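You operate a simulated robot arm through the tools that you are given. There is no shell and no other tool. Be economical: measure what you need, move in short steps, check, and stop when the job is done.

You run a simulated two-armed robot. Do the job below in one go: nothing can be reset, and whatever is moved stays where it is left.

JOB
Take the red tea towel from the stone top above the hampers and lay it out flat on the stone counter.

Only the result counts: the job must be done as asked and must still hold three seconds after the hand-in. Knocking over, shifting, dropping, spilling or breaking anything else fails it. Flat cloth is picked up by pressing the open fingertips on it (5 to 10 N) and closing them slowly along it; thin cloth reads only 2 to 8 mm in the jaws.

ROBOT AND FRAMES
Two 7-joint arms with two-finger parallel grippers on one trunk, on a base that drives. Base frame: it is fixed to the floor where the robot stands at the start and does not move with it; the origin is under the middle of the robot, x ahead of it, y to its left, z up. Units: m, rad, N and s.
The left shoulder is at the start at [0.06, 0.143, 0.886], the right one opposite. Places, roughly: stone counter [0.3, -2.1, 1.1]. Payload 1.57 kg a hand.
The tool frame of a hand sits at the grasp point between the pads (the TCP): z along the fingers, y along the line on which they close. The tips reach 0.03 m beyond it. Largest opening 0.11 m; finger width 0.024, thickness 0.012; the body of the gripper, 0.048 by 0.112 m, starts 0.078 m behind the TCP.
Orientation is that of the tool frame in the base frame, as [roll, pitch, yaw] about the fixed x, y, z axes, in that order (R = Rz(yaw) Ry(pitch) Rx(roll)). With the fingers straight down and closing along the base's y, the tool's x points along the base's -x, its y along +y and its z along -z.

CONTROLS
- The arms move only by the tool nudge_tool. It takes "left_targets", "right_targets" or both (then of equal length, played together; a hand with none holds still); each is a list of rows, each a list of 2 entries, a list of its own where there are three numbers: the shift along the base's x, y, z in m, then the turn, a rotation vector about the base's x, y, z in degrees. In form: [[[dx, dy, dz], [wx, wy, wz]], ...]. A call has 1 to 20 rows; each row is the pose to reach, as a shift and turn from the pose commanded when the call began. "left_jaw" and "right_jaw" are, for a hand that has rows, the closure in counts, from 0 (fully open) to 255 (shut), set as the call begins (left out, the last holds). Each row takes 0.2 s and may step no farther than 0.05 m and 0.15 rad from the row before; otherwise, or with a gripper value out of range, the whole call is refused. Where a pose cannot be reached the arm comes as near as it can. A force on the tool above 40 N (or 10 N above the force at the start of the call, whichever is more), or a blocked arm, ends the call early, and 0.2 s more pass. The fingers move at their own pace (about 0.045 m/s each) and stop on an object; they squeeze with about 24 N. The grip force told is the motor's: it shows also when the fingers shut on nothing. Time passes only in rows, and 0.2 s behind the last, so rows that repeat a pose let the fingers close. The reply holds the time, the measured pose of the TCP, the force on the tool along the base axes, the opening and the grip force, in the units named above and with some noise, with the torque about the TCP (base axes, N m) and any sound that the robot's microphone picked up, and new pictures: "views" is both (left out), scene, wrist or none (wrist: the cameras of the hands that moved).
- Cameras (640 x 400 px; columns grow to the right, rows downward): "scene" is now at [0.0568, -0.0032, 1.5165]; the picture's right is [-0.10, -0.99, 0.00], its down [-0.71, 0.07, -0.70] and it looks along [0.69, -0.07, -0.72] (base axes); focal length 278 px, centre (320, 200). "left" rides on the left gripper at [0.07, -0.016, -0.141] in its tool frame; the picture's right is [0.23, 0.97, 0.00], its down [-0.86, 0.20, -0.48] and it looks along [-0.47, 0.11, 0.88] (tool axes); focal length 222 px, centre (320, 200). "right" rides on the right gripper at [0.07, 0.016, -0.141] in its tool frame; the picture's right is [-0.23, 0.97, 0.00], its down [-0.86, -0.20, -0.48] and it looks along [-0.47, -0.11, 0.88] (tool axes); focal length 222 px, centre (320, 200). There is no depth. A picture from a camera that has moved, and an enlarged one, comes with that camera's place and axes in the base frame and with its lens. The place of the scene camera against the robot may be out by one fixed shift of up to 0.025 m in any direction.
- slide_trunk(by): slides the trunk up (or, below 0, down) by that many m; the arms and the scene camera ride with it, the base frame stays. It gives what a move gives, with no picture.
- base_move(legs): drives the robot by 1 to 6 legs, each [ahead, left, turn to the left] in m, m and rad, along the robot's own axes; the way and the turn of a leg run together, so that a leg with both is an arc; at most 1.5 m and 3.142 rad a leg. The arms and the cameras ride along, it lands a little off, and it stops where it bumps. It gives what a move gives, and a new picture of the scene camera.
- pan_tilt(pan, tilt): turns the head with the scene camera to pan (to the left, within 1.501 rad either way) and tilt (down, from -0.506 to 1.204), counted from straight ahead of the robot. It gives what a move gives, and a new picture of the scene camera.
- close_up(camera, box): a new picture of the part [left, top, right, bottom] of that camera's present view, enlarged. It takes no simulated time.
- hand_in(): hands the job in; it is judged then, once.

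Go step by step. Nothing tells you exact positions but the pictures and the camera data: compare them with the known pose of the tool, close in by small moves and look again before you grip or let go. The budget is 120 turns and 260 pictures, counting those below and the enlarged ones. Unless the task says otherwise, let go and move clear before handing in, and close with one line.

The tools are called after "Request:" by a JSON object that holds its "op" and its "data". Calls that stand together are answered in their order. nudge_tool: Moves the arms, as the interface text tells. Its arguments: {"type":"object","properties":{"left_targets":{"type":"array","items":{"type":"array"}},"left_jaw":{"type":"number"},"right_targets":{"type":"array","items":{"type":"array"}},"right_jaw":{"type":"number"},"views":{"type":"string","enum":["both","scene","wrist","none"]}},"required":[]} The other tools are called the same way: slide_trunk (by) slides the trunk up or down; base_move (legs) drives the base; pan_tilt (pan, tilt) turns the head that bears the scene camera; close_up (camera, box) takes an enlarged picture of a part of a camera's view; hand_in () hands the job in.

At the start:

```text
time: 0.0
left_tool_pos: [0.4628, 0.2345, 1.0206]
left_tool_rot: [3.14, 0.0, 3.141]
left_force: [0.2, 0.0, -0.1]
left_torque: [0.01, 0.01, 0.0]
left_opening: 0.11
left_grip_force: 0.2
right_tool_pos: [0.5549, -0.2706, 1.0211]
right_tool_rot: [-3.141, 0.001, 3.141]
right_force: [-0.9, 0.2, 0.4]
right_torque: [-0.03, 0.04, -0.03]
right_opening: 0.1099
right_grip_force: 0.1
trunk travel left (down, up): [-0.484, 0.106]
robot x, y, heading: [0.0039, 0.0015, -0.002]
head pan, tilt: [-0.103, 0.801]
```

scene: 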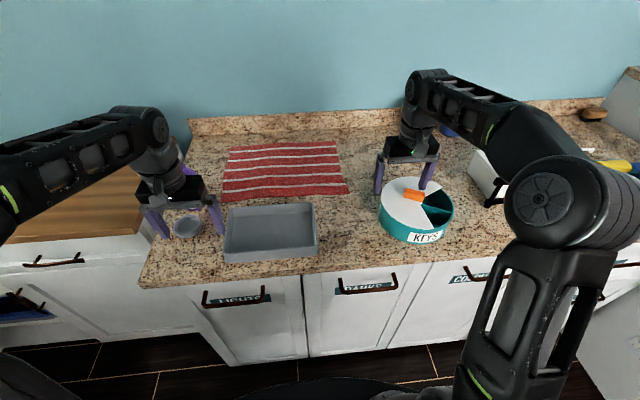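
right: 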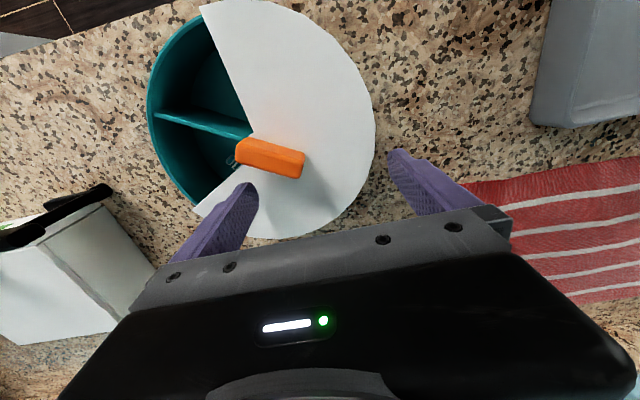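
left: 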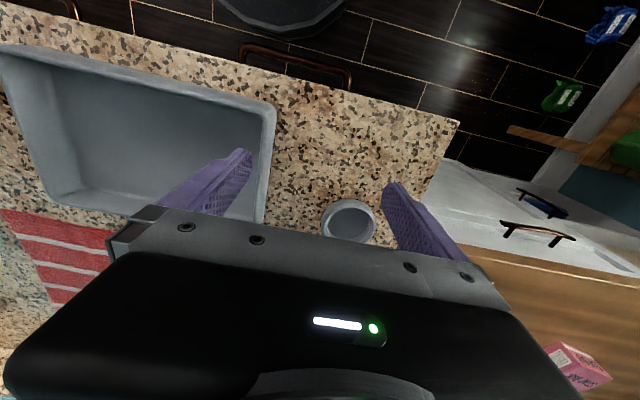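

The red towel lies on the stone top ahead, at about x 0.71–1.01, y −0.16–0.26. I'll look toward the stone counter on the right before touching anything.

Request:
{"op": "pan_tilt", "data": {"pan": -1.4, "tilt": 0.4}}

Request:
{"op": "pan_tilt", "data": {"pan": -0.8, "tilt": 0.5}}

```text
time: 1.5
left_tool_pos: [0.4638, 0.235, 1.02]
left_tool_rot: [3.141, -0.001, -3.14]
left_force: [0.1, 1.0, -0.4]
left_torque: [-0.02, 0.02, 0.0]
left_opening: 0.11
left_grip_force: 0.0
right_tool_pos: [0.5539, -0.2687, 1.0192]
right_tool_rot: [3.141, -0.001, -3.139]
right_force: [0.6, -0.6, 0.3]
right_torque: [0.01, 0.0, -0.03]
right_opening: 0.11
right_grip_force: 0.1
trunk travel left (down, up): [-0.484, 0.106]
robot x, y, heading: [-0.0012, 0.0011, 0.0]
head pan, tilt: [-1.4, 0.4]
camera scene: at [-0.0075, -0.0861, 1.5517], right [-0.99, -0.17, 0.0], down [-0.07, 0.38, -0.92], along [0.16, -0.91, -0.39], focal length 278 px, centre (320, 200)
```

scene: 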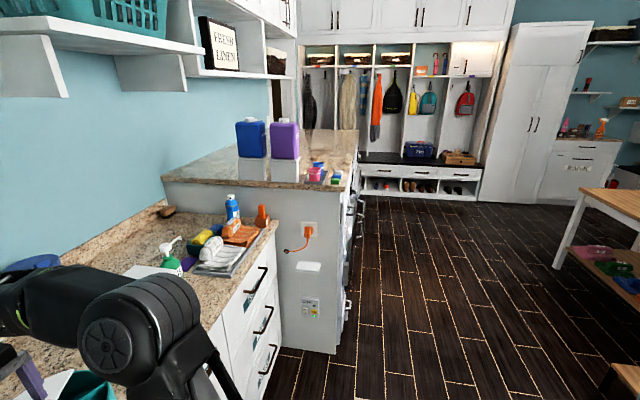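

```text
time: 2.5
left_tool_pos: [0.4621, 0.2352, 1.0211]
left_tool_rot: [-3.142, 0.001, 3.141]
left_force: [0.8, -0.1, -1.1]
left_torque: [0.01, 0.0, 0.01]
left_opening: 0.1098
left_grip_force: 0.1
right_tool_pos: [0.5554, -0.2695, 1.0201]
right_tool_rot: [3.141, -0.001, -3.14]
right_force: [-0.4, -0.2, 0.3]
right_torque: [0.0, -0.01, 0.02]
right_opening: 0.1102
right_grip_force: 0.1
trunk travel left (down, up): [-0.484, 0.106]
robot x, y, heading: [-0.0023, 0.0021, 0.0]
head pan, tilt: [-0.799, 0.499]
camera scene: at [0.04, -0.0601, 1.5426], right [-0.72, -0.7, 0.0], down [-0.33, 0.34, -0.88], along [0.61, -0.63, -0.48], focal length 278 px, centre (320, 200)
```

scene: 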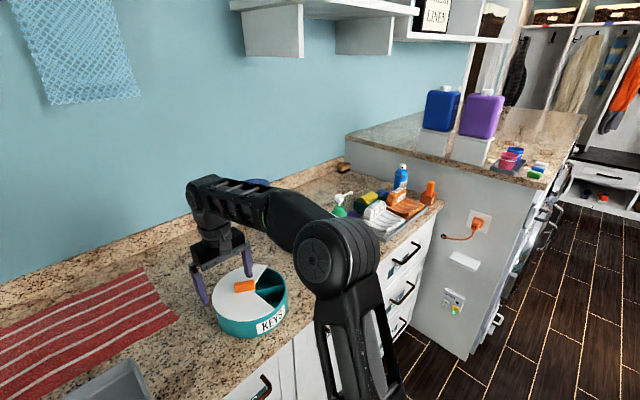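

The destination is the higher stone top on the right, roughly x 0.06–1.0, y −1.3 to −3.0, z≈1.1, with bottles and cups near its left end. I'll look back at the towel and drive ahead a little so that its near corners are within reach.

Request:
{"op": "base_move", "data": {"legs": [[0.1, 0.0, 0.0]]}}

Request:
{"op": "pan_tilt", "data": {"pan": 0.0, "tilt": 0.85}}

```text
time: 3.7
left_tool_pos: [0.5501, 0.2362, 1.018]
left_tool_rot: [-3.141, -0.026, -3.13]
left_force: [0.8, 0.1, 0.4]
left_torque: [-0.02, 0.01, -0.02]
left_opening: 0.11
left_grip_force: 0.0
right_tool_pos: [0.6487, -0.2688, 1.0216]
right_tool_rot: [-3.141, -0.001, 3.142]
right_force: [0.3, 0.0, -0.9]
right_torque: [0.02, 0.0, -0.01]
right_opening: 0.11
right_grip_force: 0.1
trunk travel left (down, up): [-0.484, 0.106]
robot x, y, heading: [0.0949, -0.0034, 0.001]
head pan, tilt: [-0.799, 0.499]
stopped in leg 1: the force on the tool passed its limit (the readings are from after the stop); the commanded pose is now the measured one
camera scene: at [0.1343, -0.06, 1.5426], right [-0.72, -0.7, 0.0], down [-0.33, 0.34, -0.88], along [0.61, -0.63, -0.48], focal length 278 px, centre (320, 200)
```

scene: 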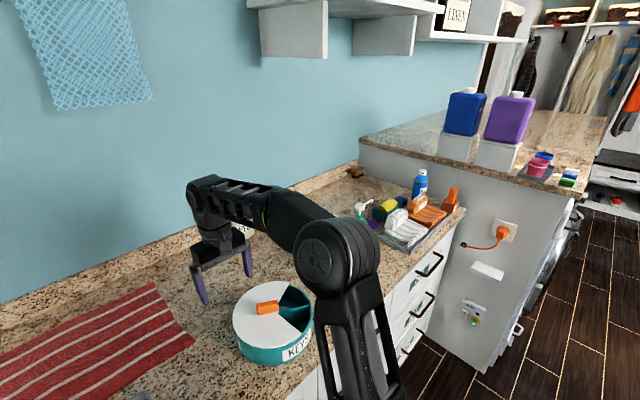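

```text
time: 4.8
left_tool_pos: [0.5497, 0.2369, 1.0184]
left_tool_rot: [3.141, -0.026, -3.131]
left_force: [-1.0, 0.3, 0.2]
left_torque: [-0.03, -0.01, 0.04]
left_opening: 0.1101
left_grip_force: 0.1
right_tool_pos: [0.6493, -0.2682, 1.0205]
right_tool_rot: [-3.142, 0.0, -3.141]
right_force: [0.4, 0.4, -0.5]
right_torque: [0.0, -0.01, 0.0]
right_opening: 0.11
right_grip_force: 0.1
trunk travel left (down, up): [-0.484, 0.106]
robot x, y, heading: [0.0933, -0.0024, -0.0]
head pan, tilt: [0.0, 0.85]
camera scene: at [0.1492, 0.0052, 1.5127], right [0.0, -1.0, 0.0], down [-0.75, 0.0, -0.66], along [0.66, 0.0, -0.75], focal length 278 px, centre (320, 200)
```

scene: 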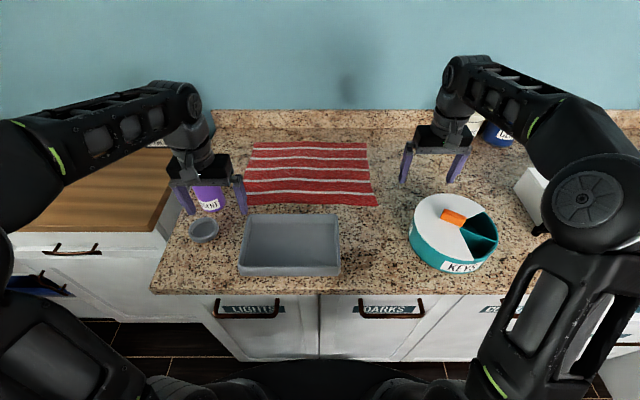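

The left hand met something: a purple container behind the hand, previously hidden. I'll look closely before moving.

Request:
{"op": "close_up", "data": {"camera": "scene", "box": [140, 120, 280, 260]}}

Request:
{"op": "close_up", "data": {"camera": "left", "box": [0, 0, 640, 400]}}

```text
2.86 times, centred on (210, 190) of scene
camera zoom: at [0.1492, 0.0052, 1.5127], right [0.0, -1.0, 0.0], down [-0.75, 0.0, -0.66], along [0.66, 0.0, -0.75], focal length 794 px, centre (634, 229)
```

zoom: 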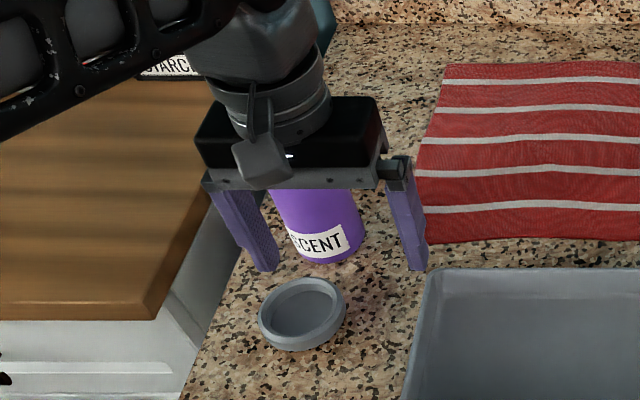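

```text
1.00 times, centred on (320, 200) of left
camera zoom: at [0.4826, 0.219, 1.1602], right [-0.24, 0.97, 0.01], down [0.86, 0.21, 0.46], along [0.44, 0.11, -0.89], focal length 222 px, centre (320, 200)
```

zoom: 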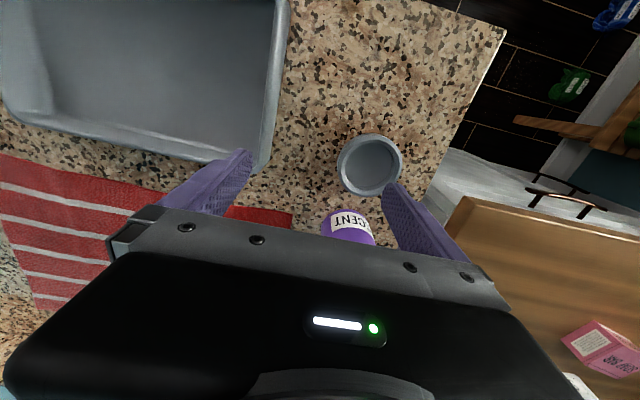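

The bottle ("...SCENT") still stands just ahead of the left hand. I'll pull the left hand straight back, then raise it to see what is there.

Request:
{"op": "nudge_tool", "data": {"left_targets": [[[-0.02, 0, 0], [0, 0, 0]], [[-0.05, 0, 0], [0, 0, 0]], [[-0.09, 0, 0], [0, 0, 0]], [[-0.12, 0, 0], [0, 0, 0]], [[-0.13, 0, 0.05], [0, 0, 0]], [[-0.14, 0.0, 0.1], [0, 0, 0]], [[-0.14, 0.0, 0.1], [0, 0, 0]]]}}

```text
refused: row 5 steps farther than a row can; nothing moved
```

Request:
{"op": "nudge_tool", "data": {"left_targets": [[[-0.02, 0, 0], [0, 0, 0]], [[-0.05, 0, 0], [0, 0, 0]], [[-0.09, 0, 0], [0, 0, 0]], [[-0.12, 0, 0], [0, 0, 0]], [[-0.12, 0, 0.04], [0, 0, 0]], [[-0.12, 0.0, 0.08], [0, 0, 0]], [[-0.12, 0.0, 0.12], [0, 0, 0]], [[-0.12, 0.0, 0.12], [0, 0, 0]]]}}

```text
time: 6.6
left_tool_pos: [0.4365, 0.221, 1.0713]
left_tool_rot: [3.14, -0.026, -3.13]
left_force: [-0.3, -0.4, 0.1]
left_torque: [-0.02, 0.01, 0.04]
left_opening: 0.1099
left_grip_force: 0.0
left hand out of reach, approached as far as the arm can: row 6, 7, 8
right_tool_pos: [0.6494, -0.2697, 1.0202]
right_tool_rot: [-3.14, 0.002, 3.141]
right_force: [-0.8, -0.8, 0.3]
right_torque: [0.03, 0.01, 0.02]
right_opening: 0.1098
right_grip_force: 0.0
trunk travel left (down, up): [-0.484, 0.106]
robot x, y, heading: [0.0978, 0.0003, -0.002]
head pan, tilt: [0.0, 0.85]
camera scene: at [0.1492, 0.0043, 1.5126], right [0.0, -1.0, 0.0], down [-0.75, 0.0, -0.66], along [0.66, 0.0, -0.75], focal length 278 px, centre (320, 200)
camera left: at [0.3695, 0.204, 1.2138], right [-0.24, 0.97, 0.01], down [0.87, 0.21, 0.46], along [0.44, 0.11, -0.89], focal length 222 px, centre (320, 200)
```

scene: 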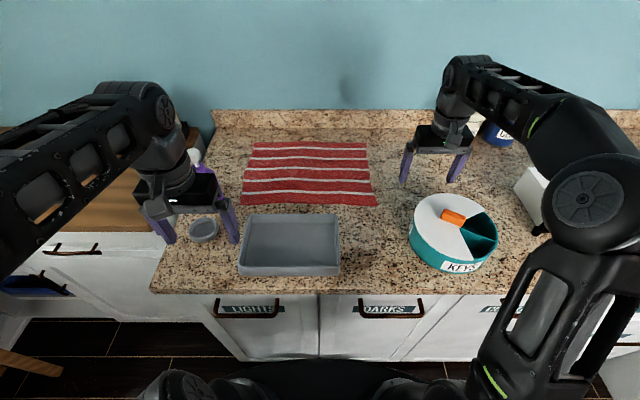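
left: 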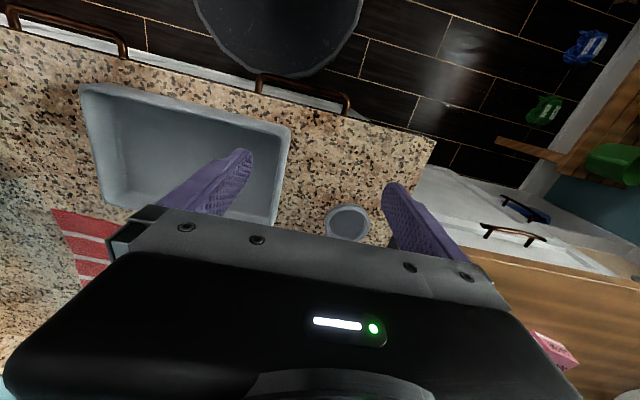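

Request:
{"op": "nudge_tool", "data": {"left_targets": [[[0.0, -0.05, 0], [0, 0, 0]], [[0.0, -0.1, 0], [0, 0, 0]], [[0, -0.15, 0], [0, 0, 0]], [[0, -0.19, 0], [0, 0, 0]], [[0, -0.19, 0], [0, 0, 0]]], "views": "scene"}}

Request:
{"op": "close_up", "data": {"camera": "scene", "box": [100, 80, 300, 260]}}

```text
time: 7.8
left_tool_pos: [0.439, 0.0342, 1.0702]
left_tool_rot: [-3.139, -0.026, -3.131]
left_force: [0.1, -0.2, 0.2]
left_torque: [-0.02, 0.01, 0.04]
left_opening: 0.1099
left_grip_force: 0.1
right_tool_pos: [0.6499, -0.2682, 1.0206]
right_tool_rot: [3.141, -0.001, -3.14]
right_force: [-0.4, 0.5, -0.3]
right_torque: [0.02, -0.01, -0.01]
right_opening: 0.11
right_grip_force: 0.0
trunk travel left (down, up): [-0.484, 0.106]
robot x, y, heading: [0.0922, 0.0031, 0.0]
head pan, tilt: [0.0, 0.85]
camera scene: at [0.1495, 0.0065, 1.5126], right [0.0, -1.0, 0.0], down [-0.75, 0.0, -0.66], along [0.66, 0.0, -0.75], focal length 278 px, centre (320, 200)
```

scene: 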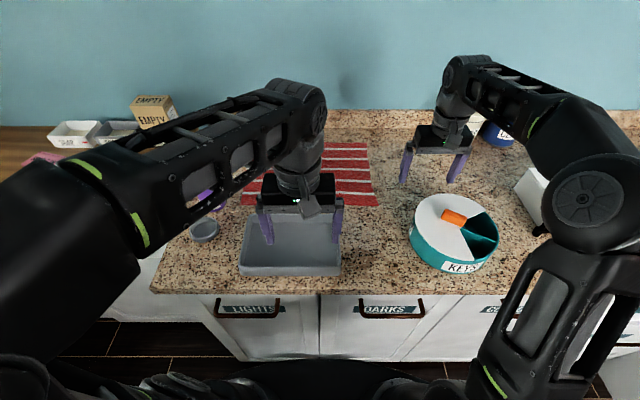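

```text
2.22 times, centred on (200, 170) of scene
camera zoom: at [0.1495, 0.0065, 1.5126], right [0.0, -1.0, 0.0], down [-0.75, 0.0, -0.66], along [0.66, 0.0, -0.75], focal length 618 px, centre (587, 267)
```

zoom: 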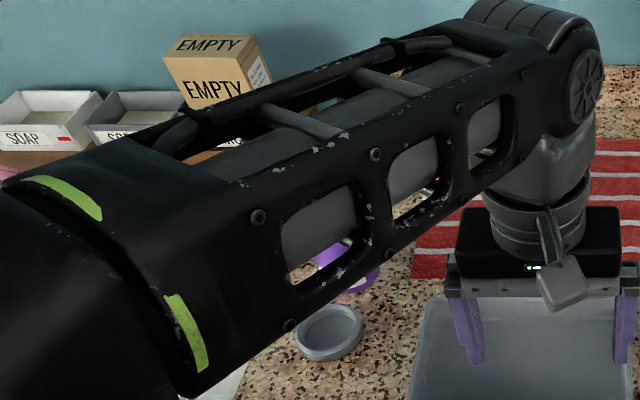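

Request:
{"op": "nudge_tool", "data": {"left_targets": [[[0.0, 0.05, 0], [0, 0, 0]], [[0.0, 0.1, 0], [0, 0, 0]], [[0, 0.15, 0], [0, 0, 0]], [[0, 0.2, 0], [0, 0, 0]], [[0, 0.25, 0], [0, 0, 0]], [[0, 0.3, 0], [0, 0, 0]], [[0, 0.35, 0], [0, 0, 0]], [[0, 0.4, 0], [0, 0, 0]], [[0, 0.4, 0], [0, 0, 0]]]}}

Request:
{"op": "close_up", "data": {"camera": "scene", "box": [130, 80, 330, 260]}}

```text
time: 9.8
left_tool_pos: [0.4334, 0.4372, 1.0667]
left_tool_rot: [3.139, -0.027, -3.133]
left_force: [0.4, -0.5, -0.4]
left_torque: [0.04, 0.05, 0.03]
left_opening: 0.1097
left_grip_force: 0.0
right_tool_pos: [0.6496, -0.2696, 1.0213]
right_tool_rot: [3.141, 0.001, -3.141]
right_force: [0.7, -0.4, 0.6]
right_torque: [0.0, -0.01, -0.01]
right_opening: 0.11
right_grip_force: 0.1
trunk travel left (down, up): [-0.484, 0.106]
robot x, y, heading: [0.0962, -0.0012, 0.001]
head pan, tilt: [0.0, 0.85]
camera scene: at [0.149, 0.0047, 1.5126], right [0.0, -1.0, 0.0], down [-0.75, 0.0, -0.66], along [0.66, 0.0, -0.75], focal length 278 px, centre (320, 200)
camera left: at [0.3667, 0.4209, 1.21], right [-0.24, 0.97, 0.01], down [0.86, 0.21, 0.46], along [0.44, 0.11, -0.89], focal length 222 px, centre (320, 200)
```

scene: 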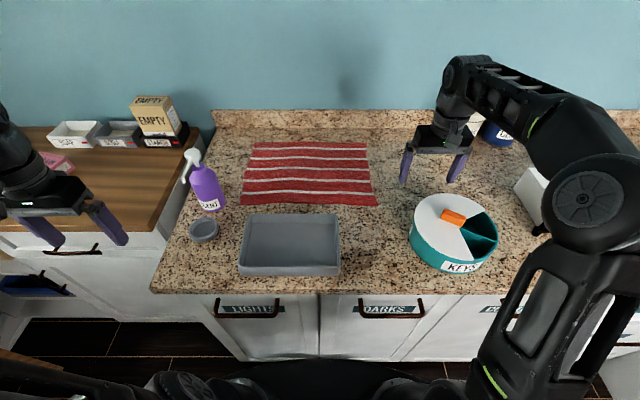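
left: 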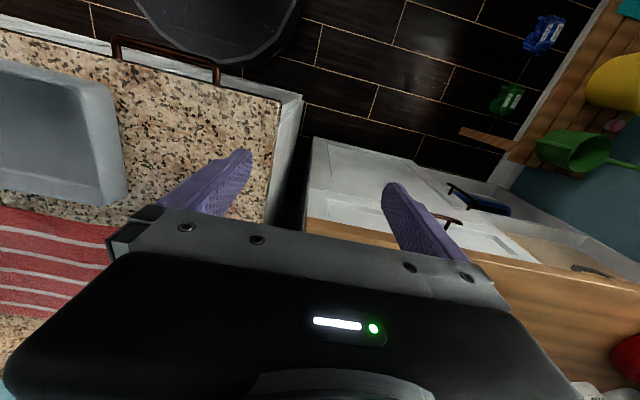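

```text
2.22 times, centred on (230, 170) of scene
camera zoom: at [0.149, 0.0047, 1.5126], right [0.0, -1.0, 0.0], down [-0.75, 0.0, -0.66], along [0.66, 0.0, -0.75], focal length 618 px, centre (520, 267)
```

zoom: 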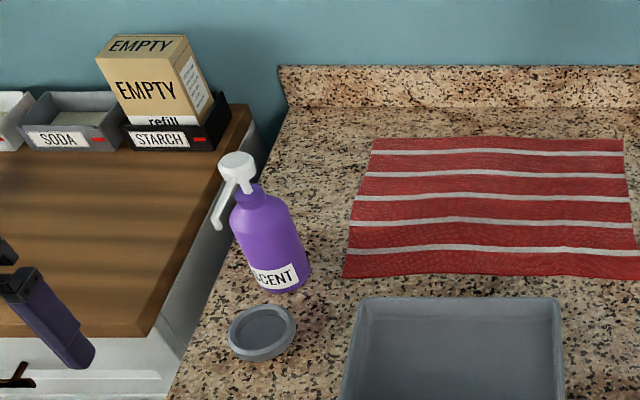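

The pump bottle is upright at about (0.72, 0.335); I'll keep the left hand clear of it. The towel's near corners are about (0.707, 0.252) and (0.703, −0.173). Next I test how high a hand can lift here, because the towel must clear the grey tray.

Request:
{"op": "nudge_tool", "data": {"right_targets": [[[0, 0, 0.05], [0, 0, 0]], [[0, 0, 0.1], [0, 0, 0]], [[0, 0, 0.15], [0, 0, 0]], [[0, 0, 0.2], [0, 0, 0]], [[0, 0, 0.25], [0, 0, 0]], [[0, 0, 0.25], [0, 0, 0]]], "views": "none"}}

Request:
{"op": "nudge_tool", "data": {"right_targets": [[[0, 0, 0.0], [0, -8, 0]], [[0, 0, 0], [0, -16, 0]], [[0, 0, 0.0], [0, -24, 0]], [[0, 0, 0.05], [0, -32, 0]], [[0, 0, 0.1], [0, -40, 0]], [[0, 0, 0.15], [0, -45, 0]], [[0, 0, 0.2], [0, -45, 0]], [[0, 0, 0.2], [0, -45, 0]]], "views": "scene"}}

```text
time: 11.2
left_tool_pos: [0.4302, 0.4377, 1.0706]
left_tool_rot: [-3.139, -0.021, -3.13]
left_force: [-1.6, -0.7, -0.2]
left_torque: [-0.03, -0.16, 0.03]
left_opening: 0.11
left_grip_force: 0.1
right_tool_pos: [0.6191, -0.2821, 1.0831]
right_tool_rot: [-3.085, 0.07, -3.139]
right_force: [-1.6, 0.4, 0.0]
right_torque: [-0.04, -0.17, 0.01]
right_opening: 0.1101
right_grip_force: 0.1
right hand out of reach, approached as far as the arm can: row 1, 2, 3, 4, 5, 6
trunk travel left (down, up): [-0.484, 0.106]
robot x, y, heading: [0.096, -0.0008, 0.005]
head pan, tilt: [0.0, 0.85]
```

```text
time: 13.0
left_tool_pos: [0.4344, 0.4365, 1.0677]
left_tool_rot: [3.141, -0.026, -3.13]
left_force: [-0.4, 0.0, 0.0]
left_torque: [0.03, -0.01, 0.0]
left_opening: 0.1102
left_grip_force: 0.0
right_tool_pos: [0.6267, -0.2792, 1.2913]
right_tool_rot: [-3.085, 0.854, 3.14]
right_force: [0.3, 1.0, -0.2]
right_torque: [0.01, 0.01, 0.01]
right_opening: 0.1099
right_grip_force: 0.0
trunk travel left (down, up): [-0.484, 0.106]
robot x, y, heading: [0.0955, -0.0021, -0.001]
head pan, tilt: [0.0, 0.85]
camera scene: at [0.1491, 0.0051, 1.5126], right [0.0, -1.0, 0.0], down [-0.75, 0.0, -0.66], along [0.66, 0.0, -0.75], focal length 278 px, centre (320, 200)
```

scene: 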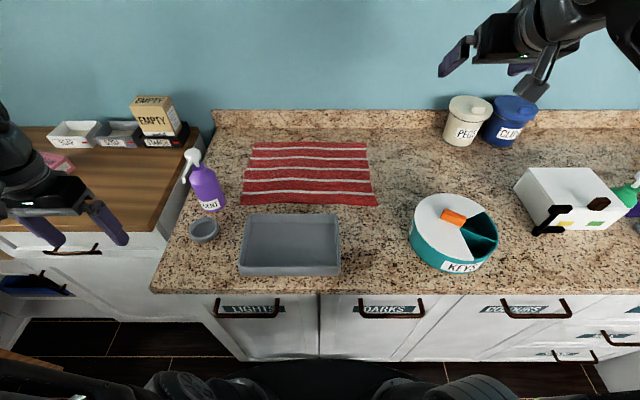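

With a forward tilt the hand reaches z≈1.29, enough to lift the towel clear of the tray. I'll bring both hands over the near corners, fingers tilted about 25° forward and closing along y, with the left kept at y≈0.20 to clear the bottle.

Request:
{"op": "nudge_tool", "data": {"left_targets": [[[0, -0.05, 0], [0, 0, 0]], [[0, -0.1, 0], [0, 0, 0]], [[0, -0.15, 0], [0, 0, 0]], [[0, -0.2, 0], [0, 0, 0]], [[0, -0.237, 0], [0, 0, 0]], [[0.04, -0.237, 0], [0, -7, 0]], [[0.08, -0.237, 0], [0, -14, 0]], [[0.12, -0.237, -0.01], [0, -21, 0]], [[0.16, -0.237, -0.02], [0, -26, 0]], [[0.2, -0.237, -0.04], [0, -26, 0]], [[0.24, -0.237, -0.06], [0, -26, 0]], [[0.27, -0.237, -0.08], [0, -26, 0]], [[0.27, -0.237, -0.08], [0, -26, 0]]], "right_targets": [[[0.006, 0.012, -0.025], [0.17, 2, 0.2]], [[0.013, 0.024, -0.05], [0.3, 4, 0.4]], [[0.019, 0.036, -0.075], [0.5, 6, 0.6]], [[0.026, 0.048, -0.1], [0.7, 8, 0.8]], [[0.032, 0.06, -0.125], [0.9, 10, 1]], [[0.038, 0.072, -0.15], [1.0, 12, 1.2]], [[0.045, 0.084, -0.175], [1.2, 14, 1.4]], [[0.051, 0.096, -0.2], [1.4, 16, 1.6]], [[0.058, 0.108, -0.225], [1.6, 18, 1.8]], [[0.064, 0.12, -0.25], [1.7, 20, 2]], [[0.07, 0.132, -0.275], [1.9, 22, 2.2]], [[0.077, 0.144, -0.303], [2.1, 24, 2.4]], [[0.077, 0.144, -0.303], [2.1, 24, 2.4]]], "left_jaw": 139, "right_jaw": 139}}

```text
time: 15.8
left_tool_pos: [0.7027, 0.1974, 0.9906]
left_tool_rot: [-3.138, 0.429, -3.13]
left_force: [0.3, 0.2, -0.1]
left_torque: [0.0, -0.02, 0.01]
left_opening: 0.0502
left_grip_force: 0.0
right_tool_pos: [0.7063, -0.1374, 0.9915]
right_tool_rot: [-3.133, 0.434, -3.131]
right_force: [-0.3, -0.4, -0.6]
right_torque: [0.01, 0.0, -0.03]
right_opening: 0.0499
right_grip_force: 0.0
trunk travel left (down, up): [-0.484, 0.106]
robot x, y, heading: [0.0959, -0.0002, 0.006]
head pan, tilt: [0.0, 0.85]
camera scene: at [0.1486, 0.0051, 1.5127], right [0.0, -1.0, 0.0], down [-0.75, 0.0, -0.66], along [0.66, 0.0, -0.75], focal length 278 px, centre (320, 200)
camera right: at [0.5833, -0.1202, 1.0905], right [0.2, 0.98, 0.09], down [0.58, -0.19, 0.8], along [0.79, -0.11, -0.6], focal length 222 px, centre (320, 200)
camera left: at [0.5788, 0.1813, 1.0892], right [-0.22, 0.97, -0.1], down [0.58, 0.21, 0.79], along [0.79, 0.11, -0.61], focal length 222 px, centre (320, 200)
```

scene: 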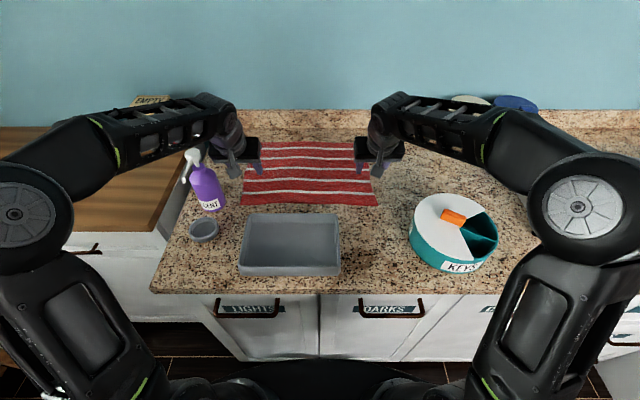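
right: 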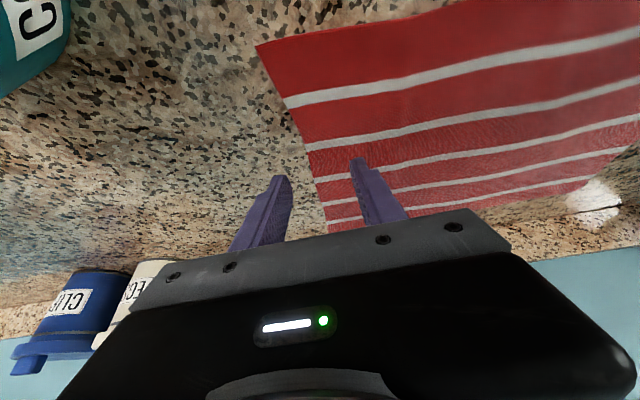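
left: 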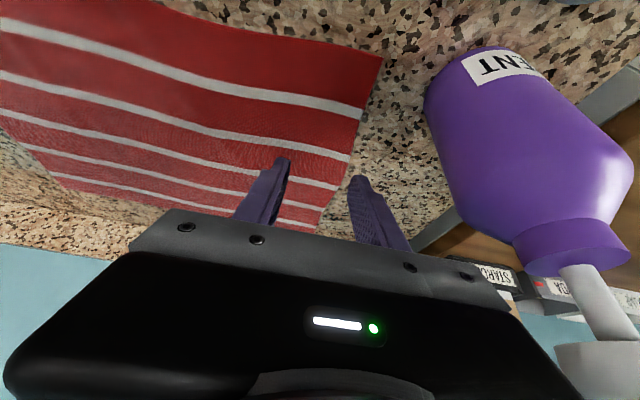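

The wrist cameras put the towel's near edge at x≈0.647, with corners at y≈0.231 and −0.171. The head camera reads it about 5 cm too far. I'll straighten the fingers and hover over the corners.

Request:
{"op": "nudge_tool", "data": {"left_targets": [[[-0.01, 0, 0], [0, 8, 0]], [[-0.02, 0.002, -0.01], [0, 16, 0]], [[-0.035, 0.004, -0.03], [0, 24.6, 0]], [[-0.035, 0.005, -0.06], [0, 24.6, 0]], [[-0.035, 0.005, -0.08], [0, 24.6, 0]], [[-0.035, 0.005, -0.08], [0, 24.6, 0]]], "right_targets": [[[-0.01, 0, 0], [0, 8, 0]], [[-0.02, -0.002, -0.01], [0, 16, 0]], [[-0.038, -0.004, -0.03], [0, 24.9, 0]], [[-0.038, -0.006, -0.06], [0, 24.9, 0]], [[-0.038, -0.006, -0.08], [0, 24.9, 0]], [[-0.038, -0.006, -0.08], [0, 24.9, 0]]]}}

```text
refused: row 3 steps farther than a row can; nothing moved
```

Request:
{"op": "nudge_tool", "data": {"left_targets": [[[-0.01, 0, 0], [0, 7, 0]], [[-0.02, 0.002, -0.01], [0, 14, 0]], [[-0.035, 0.004, -0.03], [0, 20, 0]], [[-0.035, 0.005, -0.06], [0, 24.6, 0]], [[-0.035, 0.005, -0.08], [0, 24.6, 0]], [[-0.035, 0.005, -0.08], [0, 24.6, 0]]], "right_targets": [[[-0.01, 0, 0], [0, 7, 0]], [[-0.02, -0.002, -0.01], [0, 14, 0]], [[-0.038, -0.004, -0.03], [0, 20, 0]], [[-0.038, -0.006, -0.06], [0, 24.9, 0]], [[-0.038, -0.006, -0.08], [0, 24.9, 0]], [[-0.038, -0.006, -0.08], [0, 24.9, 0]]]}}

```text
time: 16.8
left_tool_pos: [0.673, 0.1978, 0.9407]
left_tool_rot: [-3.135, 0.019, -3.128]
left_force: [-2.1, 0.5, 14.5]
left_torque: [-0.44, 0.26, -0.1]
left_opening: 0.05
left_grip_force: 0.1
right_tool_pos: [0.6668, -0.14, 0.942]
right_tool_rot: [3.138, 0.024, -3.131]
right_force: [-2.5, -1.1, 14.6]
right_torque: [0.4, 0.26, 0.09]
right_opening: 0.0494
right_grip_force: 0.0
trunk travel left (down, up): [-0.484, 0.106]
robot x, y, heading: [0.0964, -0.0, 0.003]
head pan, tilt: [0.0, 0.85]
stopped in row 5 (left hand): the force on the tool passed its limit (the readings are from after the stop); the commanded pose is now the measured one
camera scene: at [0.1472, 0.0051, 1.5132], right [0.0, -1.0, 0.0], down [-0.75, 0.0, -0.66], along [0.66, 0.0, -0.75], focal length 278 px, centre (320, 200)
camera right: at [0.5936, -0.124, 1.0816], right [0.22, 0.98, 0.01], down [0.84, -0.19, 0.5], along [0.49, -0.1, -0.87], focal length 222 px, centre (320, 200)
camera left: at [0.5993, 0.1828, 1.0804], right [-0.24, 0.97, -0.01], down [0.84, 0.21, 0.5], along [0.48, 0.11, -0.87], focal length 222 px, centre (320, 200)
```

scene: 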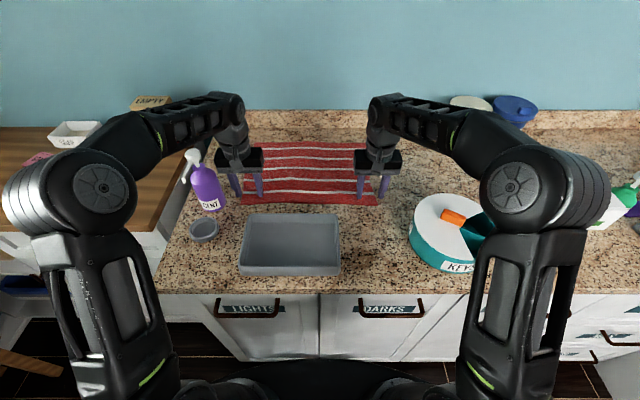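
right: 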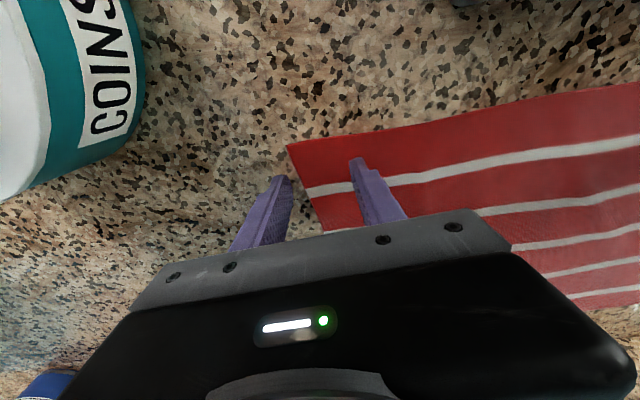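
left: 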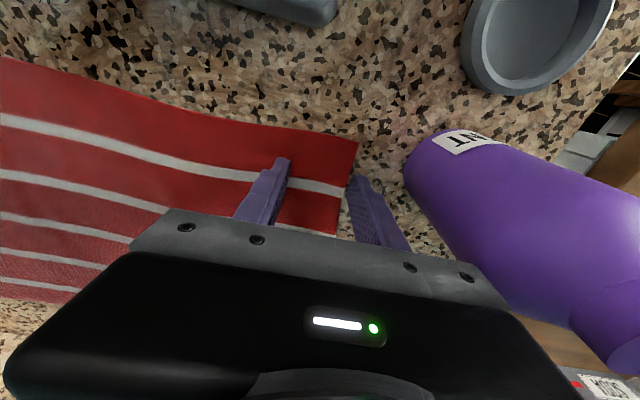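

Both tips met the surface at TCP z≈0.941, so this stone top is really at about 0.911. The outer fingers are just off the cloth's sides, so I'll lift slightly, shift inward about 15 mm, and press again.

Request:
{"op": "nudge_tool", "data": {"left_targets": [[[0, 0, 0.012], [0, 0, 0]], [[-0.008, -0.014, 0.012], [0, -1, 0]], [[-0.01, -0.014, 0.004], [0, -1, 0]], [[-0.01, -0.014, 0.002], [0, -1, 0]], [[-0.01, -0.014, 0.0], [0, -1, 0]]], "right_targets": [[[0, 0, 0.012], [0, 0, 0]], [[-0.004, 0.014, 0.012], [0, -1, 0]], [[-0.004, 0.014, 0.004], [0, -1, 0]], [[-0.004, 0.014, 0.002], [0, -1, 0]], [[-0.004, 0.014, 0.0], [0, -1, 0]]], "views": "wrist"}}

```text
time: 18.0
left_tool_pos: [0.6643, 0.1857, 0.9409]
left_tool_rot: [-3.136, 0.042, -3.131]
left_force: [3.7, 0.1, 18.7]
left_torque: [0.47, 0.11, -0.09]
left_opening: 0.0502
left_grip_force: 0.1
right_tool_pos: [0.662, -0.1249, 0.9418]
right_tool_rot: [3.138, 0.043, -3.131]
right_force: [1.4, 2.0, 17.5]
right_torque: [-0.27, 0.13, 0.01]
right_opening: 0.0492
right_grip_force: 0.0
trunk travel left (down, up): [-0.484, 0.106]
robot x, y, heading: [0.0964, 0.0025, 0.001]
head pan, tilt: [0.0, 0.85]
camera right: at [0.5871, -0.1098, 1.0807], right [0.22, 0.98, 0.01], down [0.84, -0.19, 0.51], along [0.5, -0.1, -0.86], focal length 222 px, centre (320, 200)
camera left: at [0.587, 0.1699, 1.0795], right [-0.24, 0.97, -0.01], down [0.83, 0.21, 0.51], along [0.5, 0.11, -0.86], focal length 222 px, centre (320, 200)
```

right: 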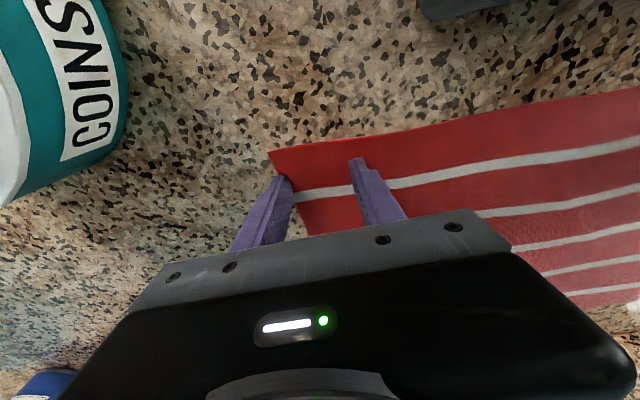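
left: 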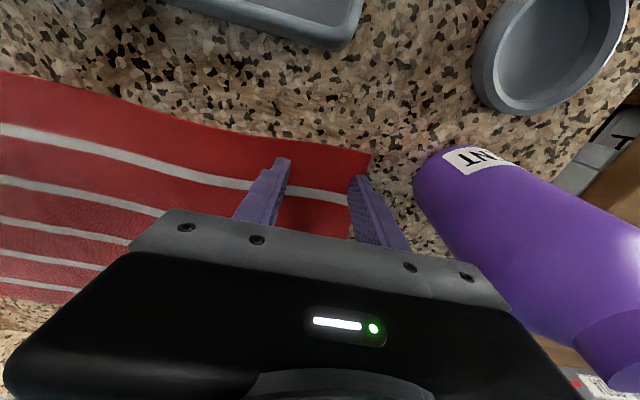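

Request:
{"op": "nudge_tool", "data": {"left_targets": [[[0, 0, 0.0015], [0, 0, 0]], [[0, 0, 0.0015], [0, 0, 0]]], "right_targets": [[[0, 0, 0.0015], [0, 0, 0]], [[0, 0, 0.0015], [0, 0, 0]]], "views": "none"}}

```text
time: 18.6
left_tool_pos: [0.6642, 0.1857, 0.9414]
left_tool_rot: [-3.138, 0.038, -3.13]
left_force: [5.1, -0.7, 22.7]
left_torque: [0.59, 0.11, -0.09]
left_opening: 0.0502
left_grip_force: 0.1
right_tool_pos: [0.6626, -0.125, 0.9411]
right_tool_rot: [3.137, 0.042, -3.133]
right_force: [4.2, 2.6, 23.0]
right_torque: [-0.36, 0.1, 0.05]
right_opening: 0.0492
right_grip_force: 0.1
trunk travel left (down, up): [-0.484, 0.106]
robot x, y, heading: [0.0948, 0.0007, 0.001]
head pan, tilt: [0.0, 0.85]
```

Request:
{"op": "nudge_tool", "data": {"left_targets": [[[0, 0, 0.004], [0, 0, 0]], [[0, 0, 0.004], [0, 0, 0]], [[0, 0, 0.004], [0, 0, 0]]], "right_targets": [[[0, 0, 0.004], [0, 0, 0]], [[0, 0, 0.004], [0, 0, 0]], [[0, 0, 0.004], [0, 0, 0]]], "views": "none"}}

```text
time: 19.4
left_tool_pos: [0.6637, 0.1862, 0.9412]
left_tool_rot: [-3.138, 0.032, -3.131]
left_force: [0.3, -0.6, 0.5]
left_torque: [0.03, 0.02, 0.05]
left_opening: 0.05
left_grip_force: 0.1
right_tool_pos: [0.6617, -0.1272, 0.9428]
right_tool_rot: [3.141, 0.036, -3.131]
right_force: [-1.0, 1.0, 2.0]
right_torque: [-0.02, 0.05, 0.0]
right_opening: 0.0501
right_grip_force: 0.0
trunk travel left (down, up): [-0.484, 0.106]
robot x, y, heading: [0.0935, 0.0006, -0.001]
head pan, tilt: [0.0, 0.85]
```

Request:
{"op": "nudge_tool", "data": {"left_targets": [[[0, 0, -0.0015], [0, 0, 0]], [[0, 0, -0.0015], [0, 0, 0]], [[0, 0, -0.0015], [0, 0, 0]]], "right_targets": [[[0, 0, -0.0012], [0, 0, 0]], [[0, 0, -0.0012], [0, 0, 0]], [[0, 0, -0.0012], [0, 0, 0]]], "views": "none"}}

Request:
{"op": "nudge_tool", "data": {"left_targets": [[[0, 0, 0], [0, 0, 0]], [[0, 0, 0], [0, 0, 0]]], "right_targets": [[[0, 0, 0], [0, 0, 0]], [[0, 0, 0], [0, 0, 0]]], "left_jaw": 165, "right_jaw": 165, "views": "wrist"}}

```text
time: 20.2
left_tool_pos: [0.6642, 0.1857, 0.9423]
left_tool_rot: [-3.137, 0.036, -3.131]
left_force: [-0.2, 0.5, 2.3]
left_torque: [0.06, 0.02, 0.0]
left_opening: 0.0502
left_grip_force: 0.2
right_tool_pos: [0.6625, -0.1256, 0.941]
right_tool_rot: [-3.142, 0.038, -3.131]
right_force: [-0.4, -0.8, 2.3]
right_torque: [-0.06, 0.04, 0.03]
right_opening: 0.0505
right_grip_force: 0.1
trunk travel left (down, up): [-0.484, 0.106]
robot x, y, heading: [0.094, -0.0008, -0.003]
head pan, tilt: [0.0, 0.85]
```

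```text
time: 20.8
left_tool_pos: [0.6647, 0.1858, 0.9424]
left_tool_rot: [-3.139, 0.036, -3.13]
left_force: [-1.2, 0.1, 1.0]
left_torque: [0.01, 0.01, -0.03]
left_opening: 0.0384
left_grip_force: 0.0
right_tool_pos: [0.6634, -0.1269, 0.9425]
right_tool_rot: [3.14, 0.039, -3.131]
right_force: [-0.3, 0.2, 2.5]
right_torque: [-0.08, 0.03, 0.02]
right_opening: 0.0383
right_grip_force: 0.0
trunk travel left (down, up): [-0.484, 0.106]
robot x, y, heading: [0.0953, -0.0007, 0.002]
head pan, tilt: [0.0, 0.85]
camera right: at [0.5883, -0.1098, 1.0813], right [0.22, 0.98, 0.01], down [0.84, -0.19, 0.51], along [0.5, -0.1, -0.86], focal length 222 px, centre (320, 200)
camera left: at [0.5878, 0.1698, 1.0803], right [-0.24, 0.97, -0.01], down [0.84, 0.21, 0.51], along [0.49, 0.11, -0.86], focal length 222 px, centre (320, 200)
```

right: 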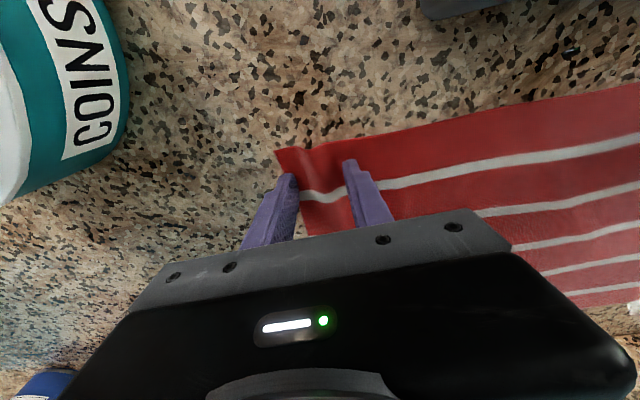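
left: 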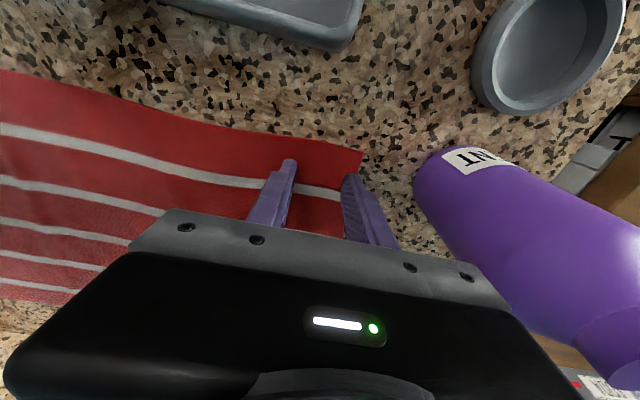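

The right fingers are gathering a ridge; the left needs a bit more pressure. I'll press a little more and keep closing.

Request:
{"op": "nudge_tool", "data": {"left_targets": [[[0, 0, -0.0012], [0, 0, 0]], [[0, 0, -0.0012], [0, 0, 0]]], "right_targets": [[[0, 0, -0.0008], [0, 0, 0]], [[0, 0, -0.0008], [0, 0, 0]]], "views": "none"}}

Request:
{"op": "nudge_tool", "data": {"left_targets": [[[0, 0, 0], [0, 0, 0]], [[0, 0, 0], [0, 0, 0]]], "right_targets": [[[0, 0, 0], [0, 0, 0]], [[0, 0, 0], [0, 0, 0]]], "left_jaw": 195, "right_jaw": 195, "views": "wrist"}}

```text
time: 21.4
left_tool_pos: [0.6637, 0.1851, 0.942]
left_tool_rot: [-3.139, 0.036, -3.129]
left_force: [-1.5, 0.7, 13.2]
left_torque: [0.31, 0.18, 0.05]
left_opening: 0.0388
left_grip_force: 0.1
right_tool_pos: [0.6632, -0.1261, 0.9417]
right_tool_rot: [3.139, 0.039, -3.13]
right_force: [0.0, -0.3, 0.7]
right_torque: [-0.04, 0.0, -0.01]
right_opening: 0.0388
right_grip_force: 0.0
trunk travel left (down, up): [-0.484, 0.106]
robot x, y, heading: [0.0932, 0.0005, 0.005]
head pan, tilt: [0.0, 0.85]
```

```text
time: 22.0
left_tool_pos: [0.6646, 0.1856, 0.9417]
left_tool_rot: [-3.138, 0.038, -3.131]
left_force: [1.4, 1.6, 17.6]
left_torque: [0.3, 0.12, -0.04]
left_opening: 0.0266
left_grip_force: 0.1
right_tool_pos: [0.6629, -0.1256, 0.9419]
right_tool_rot: [3.141, 0.038, -3.131]
right_force: [-0.6, 0.3, 0.5]
right_torque: [-0.02, 0.02, -0.02]
right_opening: 0.0259
right_grip_force: 0.0
trunk travel left (down, up): [-0.484, 0.106]
robot x, y, heading: [0.0936, -0.0, 0.001]
head pan, tilt: [0.0, 0.85]
camera right: at [0.5878, -0.1103, 1.0813], right [0.22, 0.98, 0.01], down [0.84, -0.19, 0.51], along [0.5, -0.1, -0.86], focal length 222 px, centre (320, 200)
camera left: at [0.5879, 0.1694, 1.0797], right [-0.24, 0.97, -0.01], down [0.83, 0.21, 0.51], along [0.5, 0.11, -0.86], focal length 222 px, centre (320, 200)
```

right: 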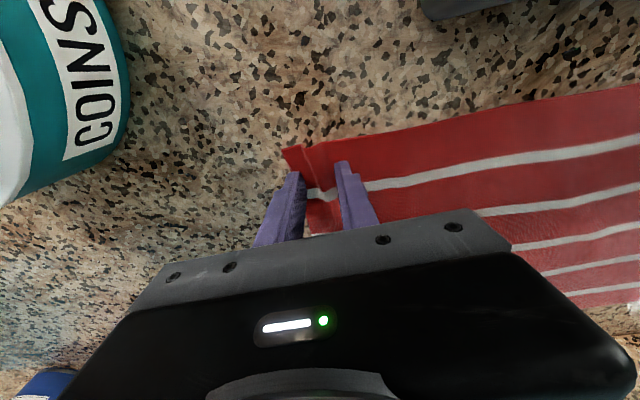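
left: 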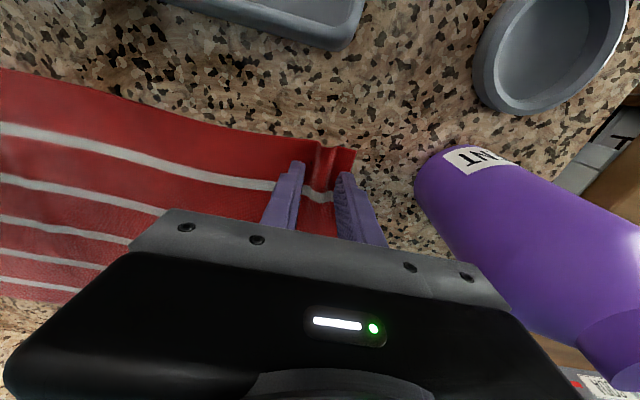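

Both ridges are forming. I'll even out the pressure and close fully.

Request:
{"op": "nudge_tool", "data": {"left_targets": [[[0, 0, 0.001], [0, 0, 0]], [[0, 0, 0.001], [0, 0, 0]], [[0, 0, 0.001], [0, 0, 0]]], "right_targets": [[[0, 0, -0.001], [0, 0, 0]], [[0, 0, -0.001], [0, 0, 0]], [[0, 0, -0.001], [0, 0, 0]]], "left_jaw": 225, "right_jaw": 215, "views": "wrist"}}

Request:
{"op": "nudge_tool", "data": {"left_targets": [[[0, 0, 0], [0, 0, 0]], [[0, 0, 0], [0, 0, 0]], [[0, 0, 0], [0, 0, 0]], [[0, 0, 0], [0, 0, 0]]], "right_targets": [[[0, 0, 0], [0, 0, 0]], [[0, 0, 0], [0, 0, 0]], [[0, 0, 0], [0, 0, 0]], [[0, 0, 0], [0, 0, 0]]], "left_jaw": 255, "right_jaw": 255, "views": "wrist"}}

```text
time: 22.8
left_tool_pos: [0.664, 0.1857, 0.9427]
left_tool_rot: [-3.138, 0.038, -3.131]
left_force: [1.8, 0.1, 11.3]
left_torque: [0.09, 0.04, 0.01]
left_opening: 0.0136
left_grip_force: 0.3
right_tool_pos: [0.6618, -0.1261, 0.9423]
right_tool_rot: [3.138, 0.041, -3.13]
right_force: [-0.1, 2.5, 14.7]
right_torque: [-0.04, 0.18, -0.01]
right_opening: 0.0168
right_grip_force: 0.1
trunk travel left (down, up): [-0.484, 0.106]
robot x, y, heading: [0.0974, -0.0022, 0.004]
head pan, tilt: [0.0, 0.85]
camera right: at [0.5877, -0.1096, 1.0808], right [0.22, 0.98, 0.01], down [0.84, -0.19, 0.51], along [0.5, -0.1, -0.86], focal length 222 px, centre (320, 200)
camera left: at [0.5871, 0.17, 1.0799], right [-0.24, 0.97, -0.01], down [0.84, 0.21, 0.51], along [0.5, 0.11, -0.86], focal length 222 px, centre (320, 200)
```

right: 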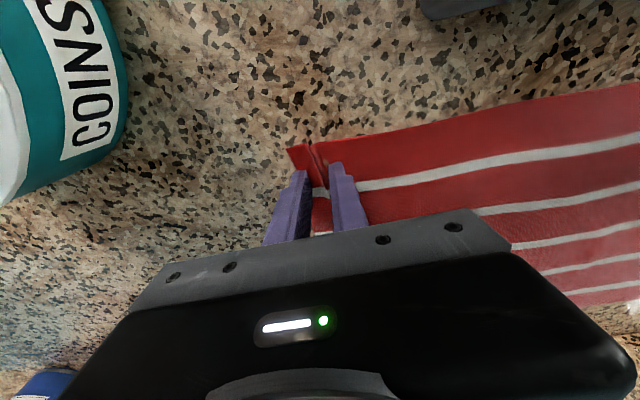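
left: 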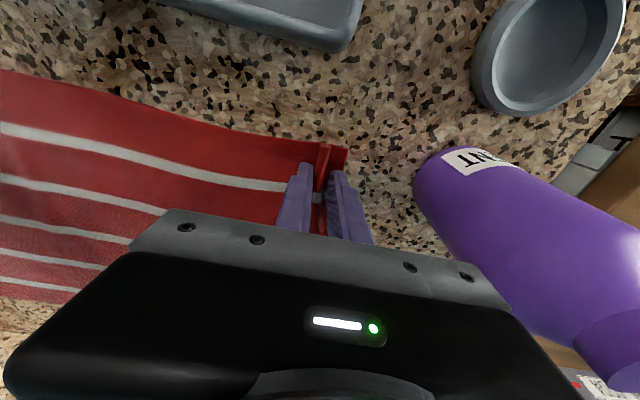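

```text
time: 23.8
left_tool_pos: [0.6636, 0.1857, 0.942]
left_tool_rot: [-3.136, 0.034, -3.13]
left_force: [0.1, -4.3, 8.1]
left_torque: [-0.08, 0.07, 0.0]
left_opening: 0.0065
left_grip_force: 24.4
right_tool_pos: [0.6627, -0.1248, 0.9423]
right_tool_rot: [3.139, 0.041, -3.129]
right_force: [1.3, 8.3, 23.4]
right_torque: [0.2, -0.3, 0.11]
right_opening: 0.0019
right_grip_force: 23.9
trunk travel left (down, up): [-0.484, 0.106]
robot x, y, heading: [0.0945, -0.0039, -0.001]
head pan, tilt: [0.0, 0.85]
camera right: at [0.5875, -0.1088, 1.081], right [0.22, 0.98, 0.01], down [0.84, -0.19, 0.51], along [0.5, -0.1, -0.86], focal length 222 px, centre (320, 200)
camera left: at [0.5867, 0.17, 1.0799], right [-0.24, 0.97, -0.01], down [0.84, 0.21, 0.51], along [0.5, 0.11, -0.86], focal length 222 px, centre (320, 200)
```

right: 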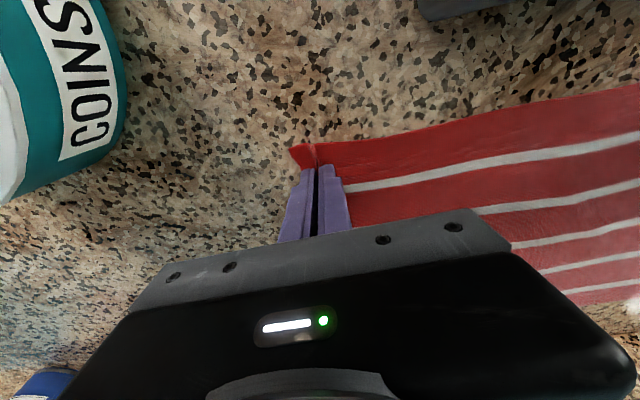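
left: 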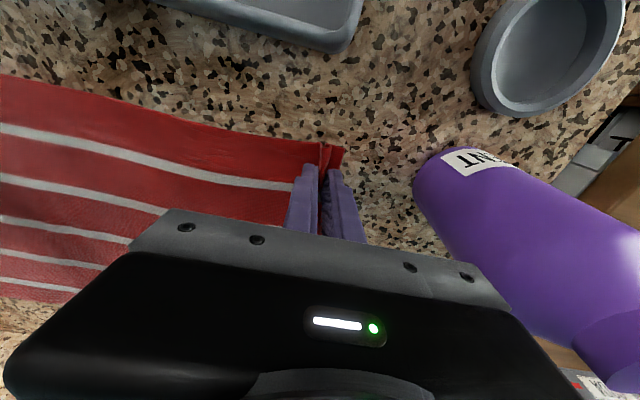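

The left jaws read 6.5 mm and the right 1.9 mm. I'll lift gently by 4 cm to see whether both hold.

Request:
{"op": "nudge_tool", "data": {"left_targets": [[[0, 0, 0.01], [0, 0, 0]], [[0, 0, 0.02], [0, 0, 0]], [[0, 0, 0.03], [0, 0, 0]], [[0, 0, 0.04], [0, 0, 0]], [[0, 0, 0.04], [0, 0, 0]]], "right_targets": [[[0, 0, 0.01], [0, 0, 0]], [[0, 0, 0.02], [0, 0, 0]], [[0, 0, 0.03], [0, 0, 0]], [[0, 0, 0.04], [0, 0, 0]], [[0, 0, 0.04], [0, 0, 0]]]}}

```text
time: 25.0
left_tool_pos: [0.6639, 0.1861, 0.9806]
left_tool_rot: [-3.14, 0.034, -3.131]
left_force: [0.7, -4.2, -0.3]
left_torque: [-0.14, -0.01, -0.02]
left_opening: 0.0066
left_grip_force: 24.1
right_tool_pos: [0.6637, -0.1255, 0.9802]
right_tool_rot: [3.14, 0.036, -3.131]
right_force: [0.7, 5.0, 0.3]
right_torque: [0.14, -0.05, 0.06]
right_opening: 0.0021
right_grip_force: 24.3
trunk travel left (down, up): [-0.484, 0.106]
robot x, y, heading: [0.0964, -0.0007, -0.001]
head pan, tilt: [0.0, 0.85]
camera scene: at [0.1495, 0.0052, 1.5126], right [0.0, -1.0, 0.0], down [-0.75, 0.0, -0.66], along [0.66, 0.0, -0.75], focal length 278 px, centre (320, 200)
camera right: at [0.5889, -0.1093, 1.1203], right [0.22, 0.98, 0.01], down [0.84, -0.19, 0.51], along [0.5, -0.1, -0.86], focal length 222 px, centre (320, 200)
camera left: at [0.5874, 0.1696, 1.119], right [-0.24, 0.97, -0.01], down [0.84, 0.21, 0.51], along [0.49, 0.11, -0.86], focal length 222 px, centre (320, 200)
```

scene: 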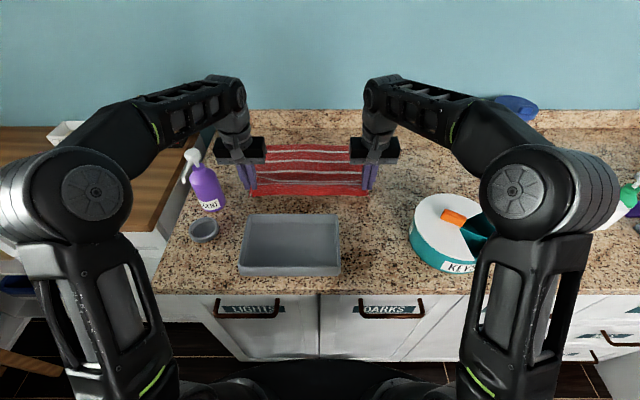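
right: 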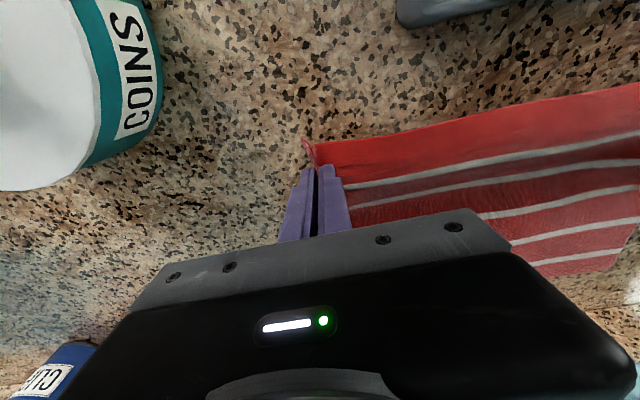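
left: 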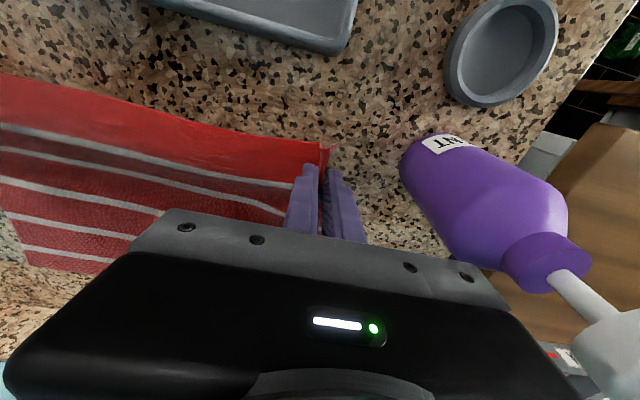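

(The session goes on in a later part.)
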